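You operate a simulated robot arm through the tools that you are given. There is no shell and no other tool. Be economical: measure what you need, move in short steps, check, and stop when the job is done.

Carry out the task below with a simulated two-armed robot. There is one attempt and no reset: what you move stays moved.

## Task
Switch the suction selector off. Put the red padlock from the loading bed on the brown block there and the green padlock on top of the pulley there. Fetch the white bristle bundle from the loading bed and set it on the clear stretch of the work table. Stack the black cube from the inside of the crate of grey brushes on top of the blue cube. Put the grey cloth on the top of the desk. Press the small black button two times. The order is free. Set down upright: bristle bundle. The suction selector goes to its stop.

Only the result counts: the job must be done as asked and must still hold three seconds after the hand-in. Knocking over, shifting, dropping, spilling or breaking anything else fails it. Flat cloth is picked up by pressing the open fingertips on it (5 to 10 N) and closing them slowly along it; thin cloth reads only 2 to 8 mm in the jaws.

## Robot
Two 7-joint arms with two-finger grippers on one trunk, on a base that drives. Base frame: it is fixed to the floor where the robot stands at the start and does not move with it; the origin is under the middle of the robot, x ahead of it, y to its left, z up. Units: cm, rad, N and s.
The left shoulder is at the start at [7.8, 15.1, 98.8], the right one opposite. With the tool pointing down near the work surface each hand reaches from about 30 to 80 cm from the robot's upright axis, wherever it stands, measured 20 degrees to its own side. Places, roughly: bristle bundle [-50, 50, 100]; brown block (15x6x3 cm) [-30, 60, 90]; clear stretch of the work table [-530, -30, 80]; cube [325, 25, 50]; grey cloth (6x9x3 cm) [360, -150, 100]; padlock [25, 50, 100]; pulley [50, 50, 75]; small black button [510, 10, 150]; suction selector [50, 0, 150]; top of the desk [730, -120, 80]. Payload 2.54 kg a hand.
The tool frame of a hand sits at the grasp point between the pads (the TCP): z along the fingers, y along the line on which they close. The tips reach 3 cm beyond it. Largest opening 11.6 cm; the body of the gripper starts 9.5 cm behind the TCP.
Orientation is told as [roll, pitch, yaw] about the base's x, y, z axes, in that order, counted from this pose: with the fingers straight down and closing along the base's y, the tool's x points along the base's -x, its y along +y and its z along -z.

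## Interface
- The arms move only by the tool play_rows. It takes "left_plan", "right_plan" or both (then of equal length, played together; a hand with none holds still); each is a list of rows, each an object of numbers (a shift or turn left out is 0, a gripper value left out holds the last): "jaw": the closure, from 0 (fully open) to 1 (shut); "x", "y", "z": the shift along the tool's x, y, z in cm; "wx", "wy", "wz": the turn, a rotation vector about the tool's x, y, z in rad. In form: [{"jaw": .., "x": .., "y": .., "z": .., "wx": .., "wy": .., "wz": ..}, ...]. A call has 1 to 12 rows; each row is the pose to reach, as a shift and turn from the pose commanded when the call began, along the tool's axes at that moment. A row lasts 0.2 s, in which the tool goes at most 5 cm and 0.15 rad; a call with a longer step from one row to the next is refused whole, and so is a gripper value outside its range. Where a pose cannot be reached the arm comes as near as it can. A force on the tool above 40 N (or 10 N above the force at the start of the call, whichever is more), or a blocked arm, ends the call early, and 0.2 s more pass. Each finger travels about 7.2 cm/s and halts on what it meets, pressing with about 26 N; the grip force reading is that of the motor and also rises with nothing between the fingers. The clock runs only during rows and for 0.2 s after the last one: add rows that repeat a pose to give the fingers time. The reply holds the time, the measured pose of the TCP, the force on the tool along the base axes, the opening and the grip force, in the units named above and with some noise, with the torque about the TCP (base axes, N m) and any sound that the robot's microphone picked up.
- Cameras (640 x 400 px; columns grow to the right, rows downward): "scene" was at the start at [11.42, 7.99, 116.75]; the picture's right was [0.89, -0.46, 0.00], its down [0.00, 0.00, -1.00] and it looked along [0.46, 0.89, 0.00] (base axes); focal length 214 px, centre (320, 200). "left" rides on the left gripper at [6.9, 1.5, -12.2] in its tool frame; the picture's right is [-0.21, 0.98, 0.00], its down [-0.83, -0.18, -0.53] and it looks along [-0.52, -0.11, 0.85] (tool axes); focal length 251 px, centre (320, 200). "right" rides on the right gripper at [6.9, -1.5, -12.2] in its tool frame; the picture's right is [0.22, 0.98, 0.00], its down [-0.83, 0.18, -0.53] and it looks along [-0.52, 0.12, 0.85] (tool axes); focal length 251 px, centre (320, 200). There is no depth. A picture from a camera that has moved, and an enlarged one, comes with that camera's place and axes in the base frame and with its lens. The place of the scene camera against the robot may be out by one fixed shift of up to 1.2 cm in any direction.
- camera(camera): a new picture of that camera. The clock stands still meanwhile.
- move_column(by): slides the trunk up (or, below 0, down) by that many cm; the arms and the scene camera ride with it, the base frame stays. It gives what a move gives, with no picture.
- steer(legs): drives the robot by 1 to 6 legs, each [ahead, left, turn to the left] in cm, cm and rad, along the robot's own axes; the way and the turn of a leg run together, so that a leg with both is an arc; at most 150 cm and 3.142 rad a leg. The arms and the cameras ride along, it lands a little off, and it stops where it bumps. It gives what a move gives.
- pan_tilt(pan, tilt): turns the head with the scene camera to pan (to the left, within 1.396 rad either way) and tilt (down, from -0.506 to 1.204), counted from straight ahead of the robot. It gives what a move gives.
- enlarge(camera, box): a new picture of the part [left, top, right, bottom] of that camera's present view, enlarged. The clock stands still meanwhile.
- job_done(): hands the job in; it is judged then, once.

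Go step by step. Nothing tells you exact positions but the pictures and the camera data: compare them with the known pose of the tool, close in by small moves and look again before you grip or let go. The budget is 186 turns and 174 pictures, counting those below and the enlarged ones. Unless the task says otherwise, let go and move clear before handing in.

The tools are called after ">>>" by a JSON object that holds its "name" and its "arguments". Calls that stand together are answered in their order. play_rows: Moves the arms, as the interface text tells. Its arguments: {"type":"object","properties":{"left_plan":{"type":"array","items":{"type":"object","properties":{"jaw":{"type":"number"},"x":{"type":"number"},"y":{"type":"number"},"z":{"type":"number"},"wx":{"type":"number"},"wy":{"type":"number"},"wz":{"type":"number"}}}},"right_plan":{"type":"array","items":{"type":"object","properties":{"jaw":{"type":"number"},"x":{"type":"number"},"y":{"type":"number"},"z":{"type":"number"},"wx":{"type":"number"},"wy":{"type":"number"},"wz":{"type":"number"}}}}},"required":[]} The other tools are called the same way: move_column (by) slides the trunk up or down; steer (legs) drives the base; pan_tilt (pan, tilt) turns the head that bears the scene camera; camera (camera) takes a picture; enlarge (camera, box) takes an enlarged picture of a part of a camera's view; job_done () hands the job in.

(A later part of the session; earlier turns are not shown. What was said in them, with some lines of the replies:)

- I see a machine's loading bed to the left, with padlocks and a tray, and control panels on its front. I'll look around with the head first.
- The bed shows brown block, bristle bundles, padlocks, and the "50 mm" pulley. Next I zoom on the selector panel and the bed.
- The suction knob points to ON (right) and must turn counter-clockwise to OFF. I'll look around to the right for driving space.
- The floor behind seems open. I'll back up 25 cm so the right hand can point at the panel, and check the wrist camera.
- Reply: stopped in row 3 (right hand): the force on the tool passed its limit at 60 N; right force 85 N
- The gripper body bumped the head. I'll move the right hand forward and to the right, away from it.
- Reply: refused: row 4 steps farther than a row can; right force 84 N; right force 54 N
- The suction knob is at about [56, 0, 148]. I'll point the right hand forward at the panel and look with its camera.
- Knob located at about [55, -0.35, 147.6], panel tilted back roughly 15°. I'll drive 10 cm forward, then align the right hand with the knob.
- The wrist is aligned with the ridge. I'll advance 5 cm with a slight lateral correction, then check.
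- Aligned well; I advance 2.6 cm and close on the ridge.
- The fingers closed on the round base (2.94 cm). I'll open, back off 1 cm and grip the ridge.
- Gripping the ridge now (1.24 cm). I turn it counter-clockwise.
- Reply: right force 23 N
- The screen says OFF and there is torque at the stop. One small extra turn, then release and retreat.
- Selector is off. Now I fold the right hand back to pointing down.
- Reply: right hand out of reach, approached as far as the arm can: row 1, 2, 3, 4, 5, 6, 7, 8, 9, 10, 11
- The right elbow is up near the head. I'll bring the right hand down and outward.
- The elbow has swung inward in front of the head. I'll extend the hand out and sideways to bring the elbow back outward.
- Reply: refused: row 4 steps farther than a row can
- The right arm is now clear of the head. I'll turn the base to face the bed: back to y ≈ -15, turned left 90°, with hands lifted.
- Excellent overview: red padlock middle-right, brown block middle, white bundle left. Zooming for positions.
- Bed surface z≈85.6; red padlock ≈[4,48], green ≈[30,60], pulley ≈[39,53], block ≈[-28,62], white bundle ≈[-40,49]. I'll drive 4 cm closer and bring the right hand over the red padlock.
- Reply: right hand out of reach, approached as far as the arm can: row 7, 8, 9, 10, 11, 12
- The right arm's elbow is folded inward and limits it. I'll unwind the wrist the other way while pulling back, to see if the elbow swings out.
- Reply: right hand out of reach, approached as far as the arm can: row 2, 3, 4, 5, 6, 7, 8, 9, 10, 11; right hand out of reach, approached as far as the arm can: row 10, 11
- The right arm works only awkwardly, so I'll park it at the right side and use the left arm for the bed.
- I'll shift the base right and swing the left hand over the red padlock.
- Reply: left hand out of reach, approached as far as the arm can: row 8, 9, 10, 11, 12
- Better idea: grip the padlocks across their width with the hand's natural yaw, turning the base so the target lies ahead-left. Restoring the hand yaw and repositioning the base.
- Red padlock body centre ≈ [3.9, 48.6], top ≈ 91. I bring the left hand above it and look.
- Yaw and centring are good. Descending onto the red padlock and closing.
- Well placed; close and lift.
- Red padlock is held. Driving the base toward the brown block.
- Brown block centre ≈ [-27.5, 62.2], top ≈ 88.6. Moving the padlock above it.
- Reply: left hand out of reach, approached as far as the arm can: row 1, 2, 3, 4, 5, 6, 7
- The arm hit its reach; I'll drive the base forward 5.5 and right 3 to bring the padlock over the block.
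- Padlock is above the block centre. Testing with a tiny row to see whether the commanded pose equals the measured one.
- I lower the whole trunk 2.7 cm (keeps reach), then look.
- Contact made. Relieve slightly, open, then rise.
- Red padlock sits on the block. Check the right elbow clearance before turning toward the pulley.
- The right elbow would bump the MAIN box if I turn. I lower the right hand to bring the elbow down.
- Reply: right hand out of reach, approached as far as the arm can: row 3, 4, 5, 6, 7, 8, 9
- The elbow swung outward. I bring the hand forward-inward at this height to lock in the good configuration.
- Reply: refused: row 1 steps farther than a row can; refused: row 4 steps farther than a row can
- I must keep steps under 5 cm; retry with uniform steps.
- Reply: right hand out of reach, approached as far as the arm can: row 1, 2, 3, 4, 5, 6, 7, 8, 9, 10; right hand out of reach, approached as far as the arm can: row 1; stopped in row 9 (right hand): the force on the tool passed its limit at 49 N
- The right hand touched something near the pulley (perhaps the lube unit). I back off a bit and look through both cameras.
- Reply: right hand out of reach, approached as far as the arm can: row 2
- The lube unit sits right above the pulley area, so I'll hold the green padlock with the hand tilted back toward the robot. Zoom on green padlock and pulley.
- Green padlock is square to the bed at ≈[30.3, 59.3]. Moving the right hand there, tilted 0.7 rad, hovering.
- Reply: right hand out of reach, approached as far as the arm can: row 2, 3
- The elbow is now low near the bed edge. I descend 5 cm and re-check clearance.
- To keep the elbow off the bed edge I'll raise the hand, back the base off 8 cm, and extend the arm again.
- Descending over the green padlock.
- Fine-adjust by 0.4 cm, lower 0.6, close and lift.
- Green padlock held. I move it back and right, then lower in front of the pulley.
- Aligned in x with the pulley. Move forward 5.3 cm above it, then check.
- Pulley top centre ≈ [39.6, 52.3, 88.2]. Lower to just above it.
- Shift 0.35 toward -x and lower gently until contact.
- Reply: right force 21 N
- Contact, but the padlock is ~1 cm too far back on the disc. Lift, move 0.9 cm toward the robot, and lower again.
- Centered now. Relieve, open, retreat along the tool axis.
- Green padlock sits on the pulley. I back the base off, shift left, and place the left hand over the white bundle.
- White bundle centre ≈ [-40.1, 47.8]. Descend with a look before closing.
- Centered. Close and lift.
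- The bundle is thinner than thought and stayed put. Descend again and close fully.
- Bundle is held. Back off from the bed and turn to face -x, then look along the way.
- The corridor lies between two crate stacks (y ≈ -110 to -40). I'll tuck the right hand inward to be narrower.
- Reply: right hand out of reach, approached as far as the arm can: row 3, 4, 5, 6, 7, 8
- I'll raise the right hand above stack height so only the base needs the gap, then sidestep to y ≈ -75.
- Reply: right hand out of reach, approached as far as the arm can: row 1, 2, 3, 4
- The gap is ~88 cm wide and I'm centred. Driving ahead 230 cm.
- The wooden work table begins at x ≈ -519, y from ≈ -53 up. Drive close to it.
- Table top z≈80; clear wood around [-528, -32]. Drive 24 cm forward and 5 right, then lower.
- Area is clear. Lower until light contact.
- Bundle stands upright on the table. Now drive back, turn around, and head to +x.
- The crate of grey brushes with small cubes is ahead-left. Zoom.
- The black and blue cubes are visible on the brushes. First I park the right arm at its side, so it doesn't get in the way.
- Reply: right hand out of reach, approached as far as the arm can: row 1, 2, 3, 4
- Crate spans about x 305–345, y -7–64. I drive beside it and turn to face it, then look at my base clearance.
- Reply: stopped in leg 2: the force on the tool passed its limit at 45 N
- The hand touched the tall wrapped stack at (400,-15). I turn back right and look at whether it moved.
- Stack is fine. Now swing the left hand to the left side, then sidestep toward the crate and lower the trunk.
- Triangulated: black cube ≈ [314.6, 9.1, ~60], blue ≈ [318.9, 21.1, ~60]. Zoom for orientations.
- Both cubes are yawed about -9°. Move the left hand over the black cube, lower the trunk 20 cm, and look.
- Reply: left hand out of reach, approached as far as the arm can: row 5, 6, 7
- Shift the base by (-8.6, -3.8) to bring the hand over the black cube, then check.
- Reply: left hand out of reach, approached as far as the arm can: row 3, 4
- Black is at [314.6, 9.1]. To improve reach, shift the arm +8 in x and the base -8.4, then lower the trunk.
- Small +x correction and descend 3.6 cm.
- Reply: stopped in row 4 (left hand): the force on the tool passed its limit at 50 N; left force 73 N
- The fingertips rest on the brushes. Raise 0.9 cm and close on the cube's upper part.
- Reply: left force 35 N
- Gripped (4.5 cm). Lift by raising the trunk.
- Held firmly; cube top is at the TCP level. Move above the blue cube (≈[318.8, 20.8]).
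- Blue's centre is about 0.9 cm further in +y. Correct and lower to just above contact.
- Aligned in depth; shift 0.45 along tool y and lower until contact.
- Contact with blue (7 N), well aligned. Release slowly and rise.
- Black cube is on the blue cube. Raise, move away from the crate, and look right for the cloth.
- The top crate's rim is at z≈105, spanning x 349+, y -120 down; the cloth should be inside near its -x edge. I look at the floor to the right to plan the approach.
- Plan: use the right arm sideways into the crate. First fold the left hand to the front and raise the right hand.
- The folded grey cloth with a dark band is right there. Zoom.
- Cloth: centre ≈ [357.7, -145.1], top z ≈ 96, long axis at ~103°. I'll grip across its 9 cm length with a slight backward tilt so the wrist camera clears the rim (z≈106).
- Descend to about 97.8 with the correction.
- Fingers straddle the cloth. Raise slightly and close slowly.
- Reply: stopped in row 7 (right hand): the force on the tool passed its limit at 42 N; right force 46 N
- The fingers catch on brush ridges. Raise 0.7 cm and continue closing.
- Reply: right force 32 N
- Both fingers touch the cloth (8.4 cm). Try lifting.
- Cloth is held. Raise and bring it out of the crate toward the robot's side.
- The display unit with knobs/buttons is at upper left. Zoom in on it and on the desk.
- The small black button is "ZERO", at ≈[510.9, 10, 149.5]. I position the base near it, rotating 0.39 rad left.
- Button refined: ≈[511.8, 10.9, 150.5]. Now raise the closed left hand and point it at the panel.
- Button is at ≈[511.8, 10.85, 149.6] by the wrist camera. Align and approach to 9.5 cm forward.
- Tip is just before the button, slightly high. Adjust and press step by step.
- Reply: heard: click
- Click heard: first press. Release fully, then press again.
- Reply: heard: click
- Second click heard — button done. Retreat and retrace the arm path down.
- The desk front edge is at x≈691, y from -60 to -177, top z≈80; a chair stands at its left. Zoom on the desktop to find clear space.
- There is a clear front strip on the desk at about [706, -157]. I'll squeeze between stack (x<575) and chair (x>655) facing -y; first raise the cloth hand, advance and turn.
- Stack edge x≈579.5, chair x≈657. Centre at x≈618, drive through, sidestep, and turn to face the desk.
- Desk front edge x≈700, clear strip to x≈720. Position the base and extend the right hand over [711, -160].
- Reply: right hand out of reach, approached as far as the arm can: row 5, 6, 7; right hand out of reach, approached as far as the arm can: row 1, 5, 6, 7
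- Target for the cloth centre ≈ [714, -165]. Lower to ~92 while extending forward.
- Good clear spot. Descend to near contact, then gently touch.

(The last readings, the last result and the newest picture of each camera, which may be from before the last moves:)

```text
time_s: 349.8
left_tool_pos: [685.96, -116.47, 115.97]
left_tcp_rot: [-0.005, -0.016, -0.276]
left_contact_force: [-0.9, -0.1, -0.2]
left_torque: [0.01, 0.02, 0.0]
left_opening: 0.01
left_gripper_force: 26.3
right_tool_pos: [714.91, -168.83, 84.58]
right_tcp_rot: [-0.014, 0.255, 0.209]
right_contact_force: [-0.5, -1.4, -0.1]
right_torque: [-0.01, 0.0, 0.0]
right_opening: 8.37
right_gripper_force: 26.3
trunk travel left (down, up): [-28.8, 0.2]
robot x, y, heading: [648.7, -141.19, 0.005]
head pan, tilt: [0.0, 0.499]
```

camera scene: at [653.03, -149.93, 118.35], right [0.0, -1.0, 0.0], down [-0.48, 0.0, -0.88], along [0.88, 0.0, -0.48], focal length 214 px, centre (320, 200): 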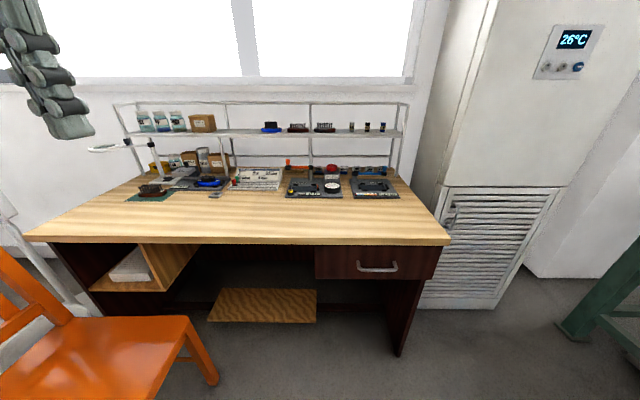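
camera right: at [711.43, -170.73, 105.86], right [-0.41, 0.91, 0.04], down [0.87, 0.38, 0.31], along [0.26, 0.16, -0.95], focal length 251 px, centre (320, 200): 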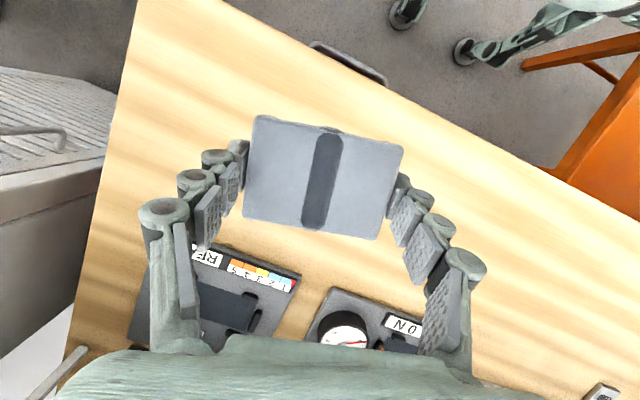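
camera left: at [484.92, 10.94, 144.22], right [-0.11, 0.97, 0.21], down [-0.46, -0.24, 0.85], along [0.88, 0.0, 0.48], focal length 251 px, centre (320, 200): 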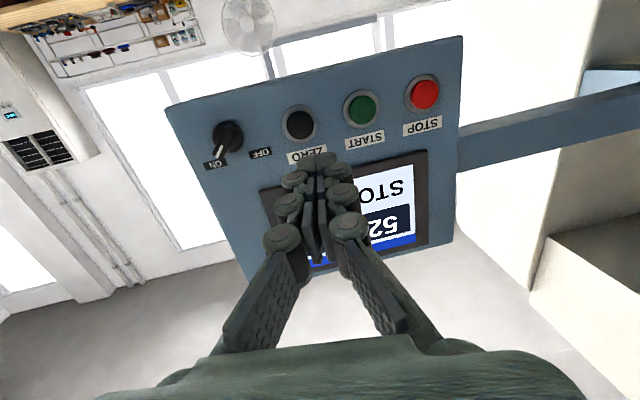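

>>> {"name": "play_rows", "arguments": {"right_plan": [{"x": -0.1, "z": 0.4}, {"x": -0.2, "z": 0.8}, {"x": -0.2, "z": 0.8}]}}

>>> {"name": "enlarge", "arguments": {"camera": "scene", "box": [300, 140, 460, 260]}}

```text
time_s: 350.6
left_tool_pos: [685.95, -116.35, 115.91]
left_tcp_rot: [-0.003, -0.017, -0.277]
left_contact_force: [0.3, 0.0, 0.3]
left_torque: [0.01, 0.0, -0.03]
left_opening: 0.0
left_gripper_force: 26.6
right_tool_pos: [714.87, -168.83, 83.69]
right_tcp_rot: [-0.014, 0.255, 0.209]
right_contact_force: [0.1, 0.0, 0.2]
right_torque: [0.02, 0.0, 0.02]
right_opening: 8.42
right_gripper_force: 25.5
trunk travel left (down, up): [-28.8, 0.2]
robot x, y, heading: [648.48, -141.19, 0.004]
head pan, tilt: [0.0, 0.499]
```

```text
3.33 times, centred on (380, 200) of scene
camera zoom: at [664.98, -140.65, 118.36], right [0.0, -1.0, 0.0], down [-0.48, 0.0, -0.88], along [0.88, 0.0, -0.48], focal length 715 px, centre (120, 200)
```

zoom: 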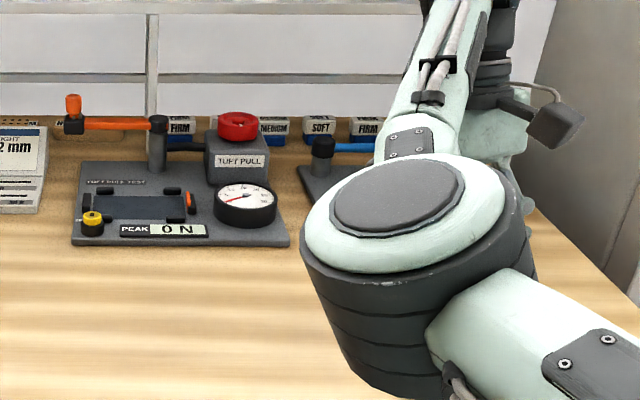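

>>> {"name": "play_rows", "arguments": {"right_plan": [{"x": -0.07, "z": 0.3}, {"x": -0.15, "z": 0.6}, {"x": -0.15, "z": 0.6}]}}

>>> {"name": "play_rows", "arguments": {"right_plan": [{"x": -0.07, "z": 0.3}, {"x": -0.15, "z": 0.6}, {"x": -0.15, "z": 0.6}]}}

>>> {"name": "camera", "arguments": {"camera": "right"}}

```text
time_s: 351.4
left_tool_pos: [686.05, -116.35, 115.83]
left_tcp_rot: [-0.004, -0.015, -0.276]
left_contact_force: [-0.6, 0.5, -0.3]
left_torque: [-0.02, -0.01, -0.02]
left_opening: 0.0
left_gripper_force: 25.7
right_tool_pos: [714.77, -168.96, 83.23]
right_tcp_rot: [-0.015, 0.254, 0.21]
right_contact_force: [0.0, -0.1, -0.4]
right_torque: [0.02, 0.01, -0.02]
right_opening: 8.37
right_gripper_force: 26.1
trunk travel left (down, up): [-28.8, 0.2]
robot x, y, heading: [648.59, -140.85, 0.003]
head pan, tilt: [0.0, 0.499]
```

```text
time_s: 352.2
left_tool_pos: [686.02, -116.46, 115.92]
left_tcp_rot: [-0.003, -0.015, -0.275]
left_contact_force: [-0.7, 0.5, 0.4]
left_torque: [0.01, 0.03, -0.04]
left_opening: 0.01
left_gripper_force: 26.3
right_tool_pos: [714.83, -168.82, 82.49]
right_tcp_rot: [-0.013, 0.255, 0.209]
right_contact_force: [0.3, 0.1, -0.2]
right_torque: [0.01, 0.0, 0.0]
right_opening: 8.39
right_gripper_force: 25.6
trunk travel left (down, up): [-28.8, 0.2]
robot x, y, heading: [648.39, -140.68, 0.005]
head pan, tilt: [0.0, 0.499]
```

```text
14 pictures are left
camera right: at [711.44, -170.88, 96.12], right [-0.41, 0.91, 0.04], down [0.87, 0.38, 0.31], along [0.26, 0.16, -0.95], focal length 251 px, centre (320, 200)
```

right: 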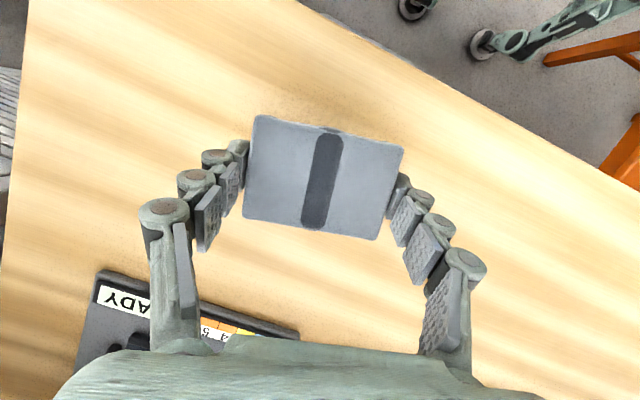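

Desk top is more likely at z≈75. Continue lowering.

>>> {"name": "play_rows", "arguments": {"right_plan": [{"x": -0.25, "z": 1}, {"x": -0.5, "z": 2}, {"x": -0.5, "z": 2}]}}

>>> {"name": "play_rows", "arguments": {"right_plan": [{"x": -0.1, "z": 0.4}, {"x": -0.2, "z": 0.8}, {"x": -0.2, "z": 0.8}]}}

>>> {"name": "play_rows", "arguments": {"right_plan": [{"x": -0.1, "z": 0.4}, {"x": -0.15, "z": 0.6}, {"x": -0.15, "z": 0.6}]}}

```text
time_s: 353.0
left_tool_pos: [685.99, -116.42, 115.92]
left_tcp_rot: [-0.003, -0.015, -0.274]
left_contact_force: [-0.2, 0.8, 0.1]
left_torque: [-0.05, -0.01, -0.01]
left_opening: 0.02
left_gripper_force: 25.7
right_tool_pos: [714.81, -168.84, 80.61]
right_tcp_rot: [-0.013, 0.252, 0.21]
right_contact_force: [0.6, -0.4, -0.8]
right_torque: [0.02, -0.03, 0.03]
right_opening: 8.38
right_gripper_force: 26.0
trunk travel left (down, up): [-28.8, 0.2]
robot x, y, heading: [648.58, -140.08, 0.002]
head pan, tilt: [0.0, 0.499]
```

```text
time_s: 353.8
left_tool_pos: [685.96, -116.42, 116.04]
left_tcp_rot: [-0.004, -0.017, -0.276]
left_contact_force: [-1.0, 0.4, -0.2]
left_torque: [0.02, 0.01, 0.01]
left_opening: 0.01
left_gripper_force: 25.9
right_tool_pos: [714.74, -168.97, 79.72]
right_tcp_rot: [-0.015, 0.255, 0.209]
right_contact_force: [0.5, -0.7, -0.5]
right_torque: [0.01, -0.01, -0.04]
right_opening: 8.35
right_gripper_force: 26.4
trunk travel left (down, up): [-28.8, 0.2]
robot x, y, heading: [648.36, -140.57, 0.002]
head pan, tilt: [0.0, 0.499]
```

```text
time_s: 354.6
left_tool_pos: [685.93, -116.27, 115.92]
left_tcp_rot: [-0.004, -0.016, -0.277]
left_contact_force: [0.5, 0.2, 0.5]
left_torque: [-0.01, -0.01, -0.01]
left_opening: 0.01
left_gripper_force: 26.1
right_tool_pos: [714.82, -169.0, 78.93]
right_tcp_rot: [-0.015, 0.255, 0.209]
right_contact_force: [0.7, 0.6, -0.8]
right_torque: [0.0, 0.0, 0.03]
right_opening: 8.37
right_gripper_force: 26.3
trunk travel left (down, up): [-28.8, 0.2]
robot x, y, heading: [648.3, -140.49, 0.002]
head pan, tilt: [0.0, 0.499]
```

>>> {"name": "play_rows", "arguments": {"right_plan": [{"x": -0.1, "z": 0.4}, {"x": -0.15, "z": 0.6}, {"x": -0.15, "z": 0.6}]}}

>>> {"name": "camera", "arguments": {"camera": "right"}}

```text
time_s: 355.4
left_tool_pos: [685.87, -116.34, 115.94]
left_tcp_rot: [-0.005, -0.014, -0.276]
left_contact_force: [0.7, 0.2, 0.1]
left_torque: [-0.01, -0.04, 0.0]
left_opening: 0.02
left_gripper_force: 26.1
right_tool_pos: [714.72, -169.04, 78.64]
right_tcp_rot: [-0.016, 0.25, 0.208]
right_contact_force: [3.5, 2.2, 13.7]
right_torque: [0.52, 0.29, -0.18]
right_opening: 8.37
right_gripper_force: 27.1
trunk travel left (down, up): [-28.8, 0.2]
robot x, y, heading: [648.76, -140.38, -0.001]
head pan, tilt: [0.0, 0.499]
```

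```text
13 pictures are left
camera right: at [711.33, -170.97, 92.25], right [-0.41, 0.91, 0.04], down [0.87, 0.38, 0.31], along [0.27, 0.16, -0.95], focal length 251 px, centre (320, 200)
```

right: 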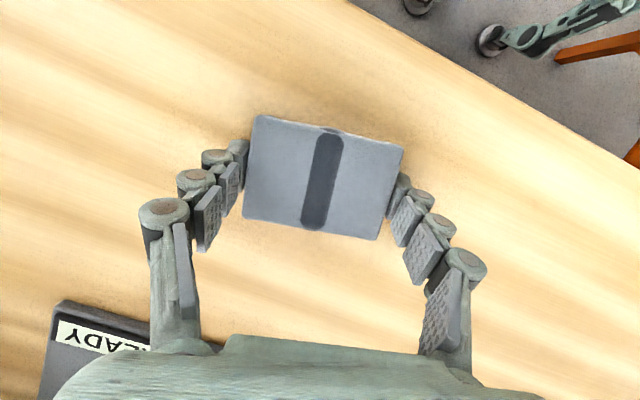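

Contact (14 N). Open and retreat upward.

>>> {"name": "play_rows", "arguments": {"right_plan": [{"z": -0.15, "jaw": 0.25}, {"z": -0.15, "jaw": 0.15}, {"z": -0.15, "jaw": 0.05}, {"z": -0.15, "jaw": 0.0}, {"x": 0.5, "z": -2}, {"x": 1.3, "z": -5}, {"x": 2.3, "z": -9}, {"x": 3.3, "z": -13}]}}

>>> {"name": "camera", "arguments": {"camera": "right"}}

```text
time_s: 357.2
left_tool_pos: [685.92, -116.36, 115.92]
left_tcp_rot: [-0.003, -0.015, -0.276]
left_contact_force: [0.3, 0.7, 0.2]
left_torque: [-0.03, 0.0, -0.02]
left_opening: 0.0
left_gripper_force: 26.1
right_tool_pos: [714.7, -168.78, 91.86]
right_tcp_rot: [-0.015, 0.255, 0.209]
right_contact_force: [-0.5, -0.6, 0.8]
right_torque: [0.0, -0.03, 0.0]
right_opening: 11.59
right_gripper_force: 0.0
trunk travel left (down, up): [-28.8, 0.2]
robot x, y, heading: [648.62, -140.85, 0.003]
head pan, tilt: [0.0, 0.499]
```

```text
12 pictures are left
camera right: at [711.38, -170.78, 105.38], right [-0.41, 0.91, 0.04], down [0.87, 0.38, 0.31], along [0.26, 0.16, -0.95], focal length 251 px, centre (320, 200)
```

right: 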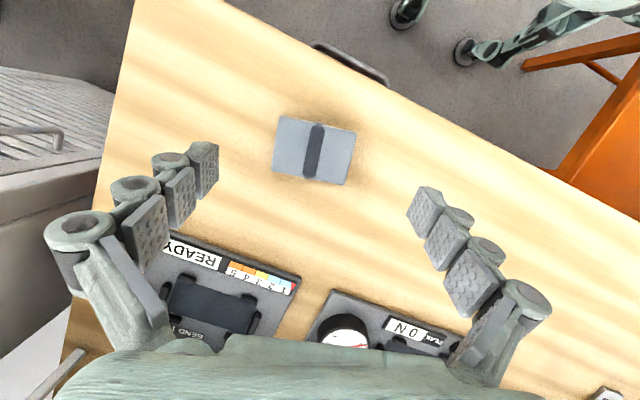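

The cloth lies on the desktop, and all the other sub-tasks are done with both hands clear. Handing in.

>>> {"name": "job_done", "arguments": {}}

```text
The job is handed in.
```

I finished every part of the task and handed it in, though the robot made four unplanned contacts on the way.

- **Suction selector:** it is turned to its OFF stop, and the panel screen reads SUCTION OFF.
- **Padlocks:** the red one is on the brown block and the green one is on the pulley.
- **Bristle bundle:** the white bundle stands upright on the clear stretch of the work table.
- **Cubes:** the black cube is stacked on the blue cube.
- **Cloth:** the grey cloth lies near the front of the desk top.
- **Button:** the small black ZERO button was pressed twice, with a click heard each time.

**Unplanned contacts:**
- The right hand hit something above the loading bed near the pulley, most likely the lube unit.
- The left hand hit the tall wrapped crate stack beside the corridor.
- The right gripper bumped the robot's own head.
- The left fingertips pressed onto the brushes in the crate with about 70 N.

The pictures I took afterwards showed nothing moved, but I did not drive back to check the loading bed before handing in.
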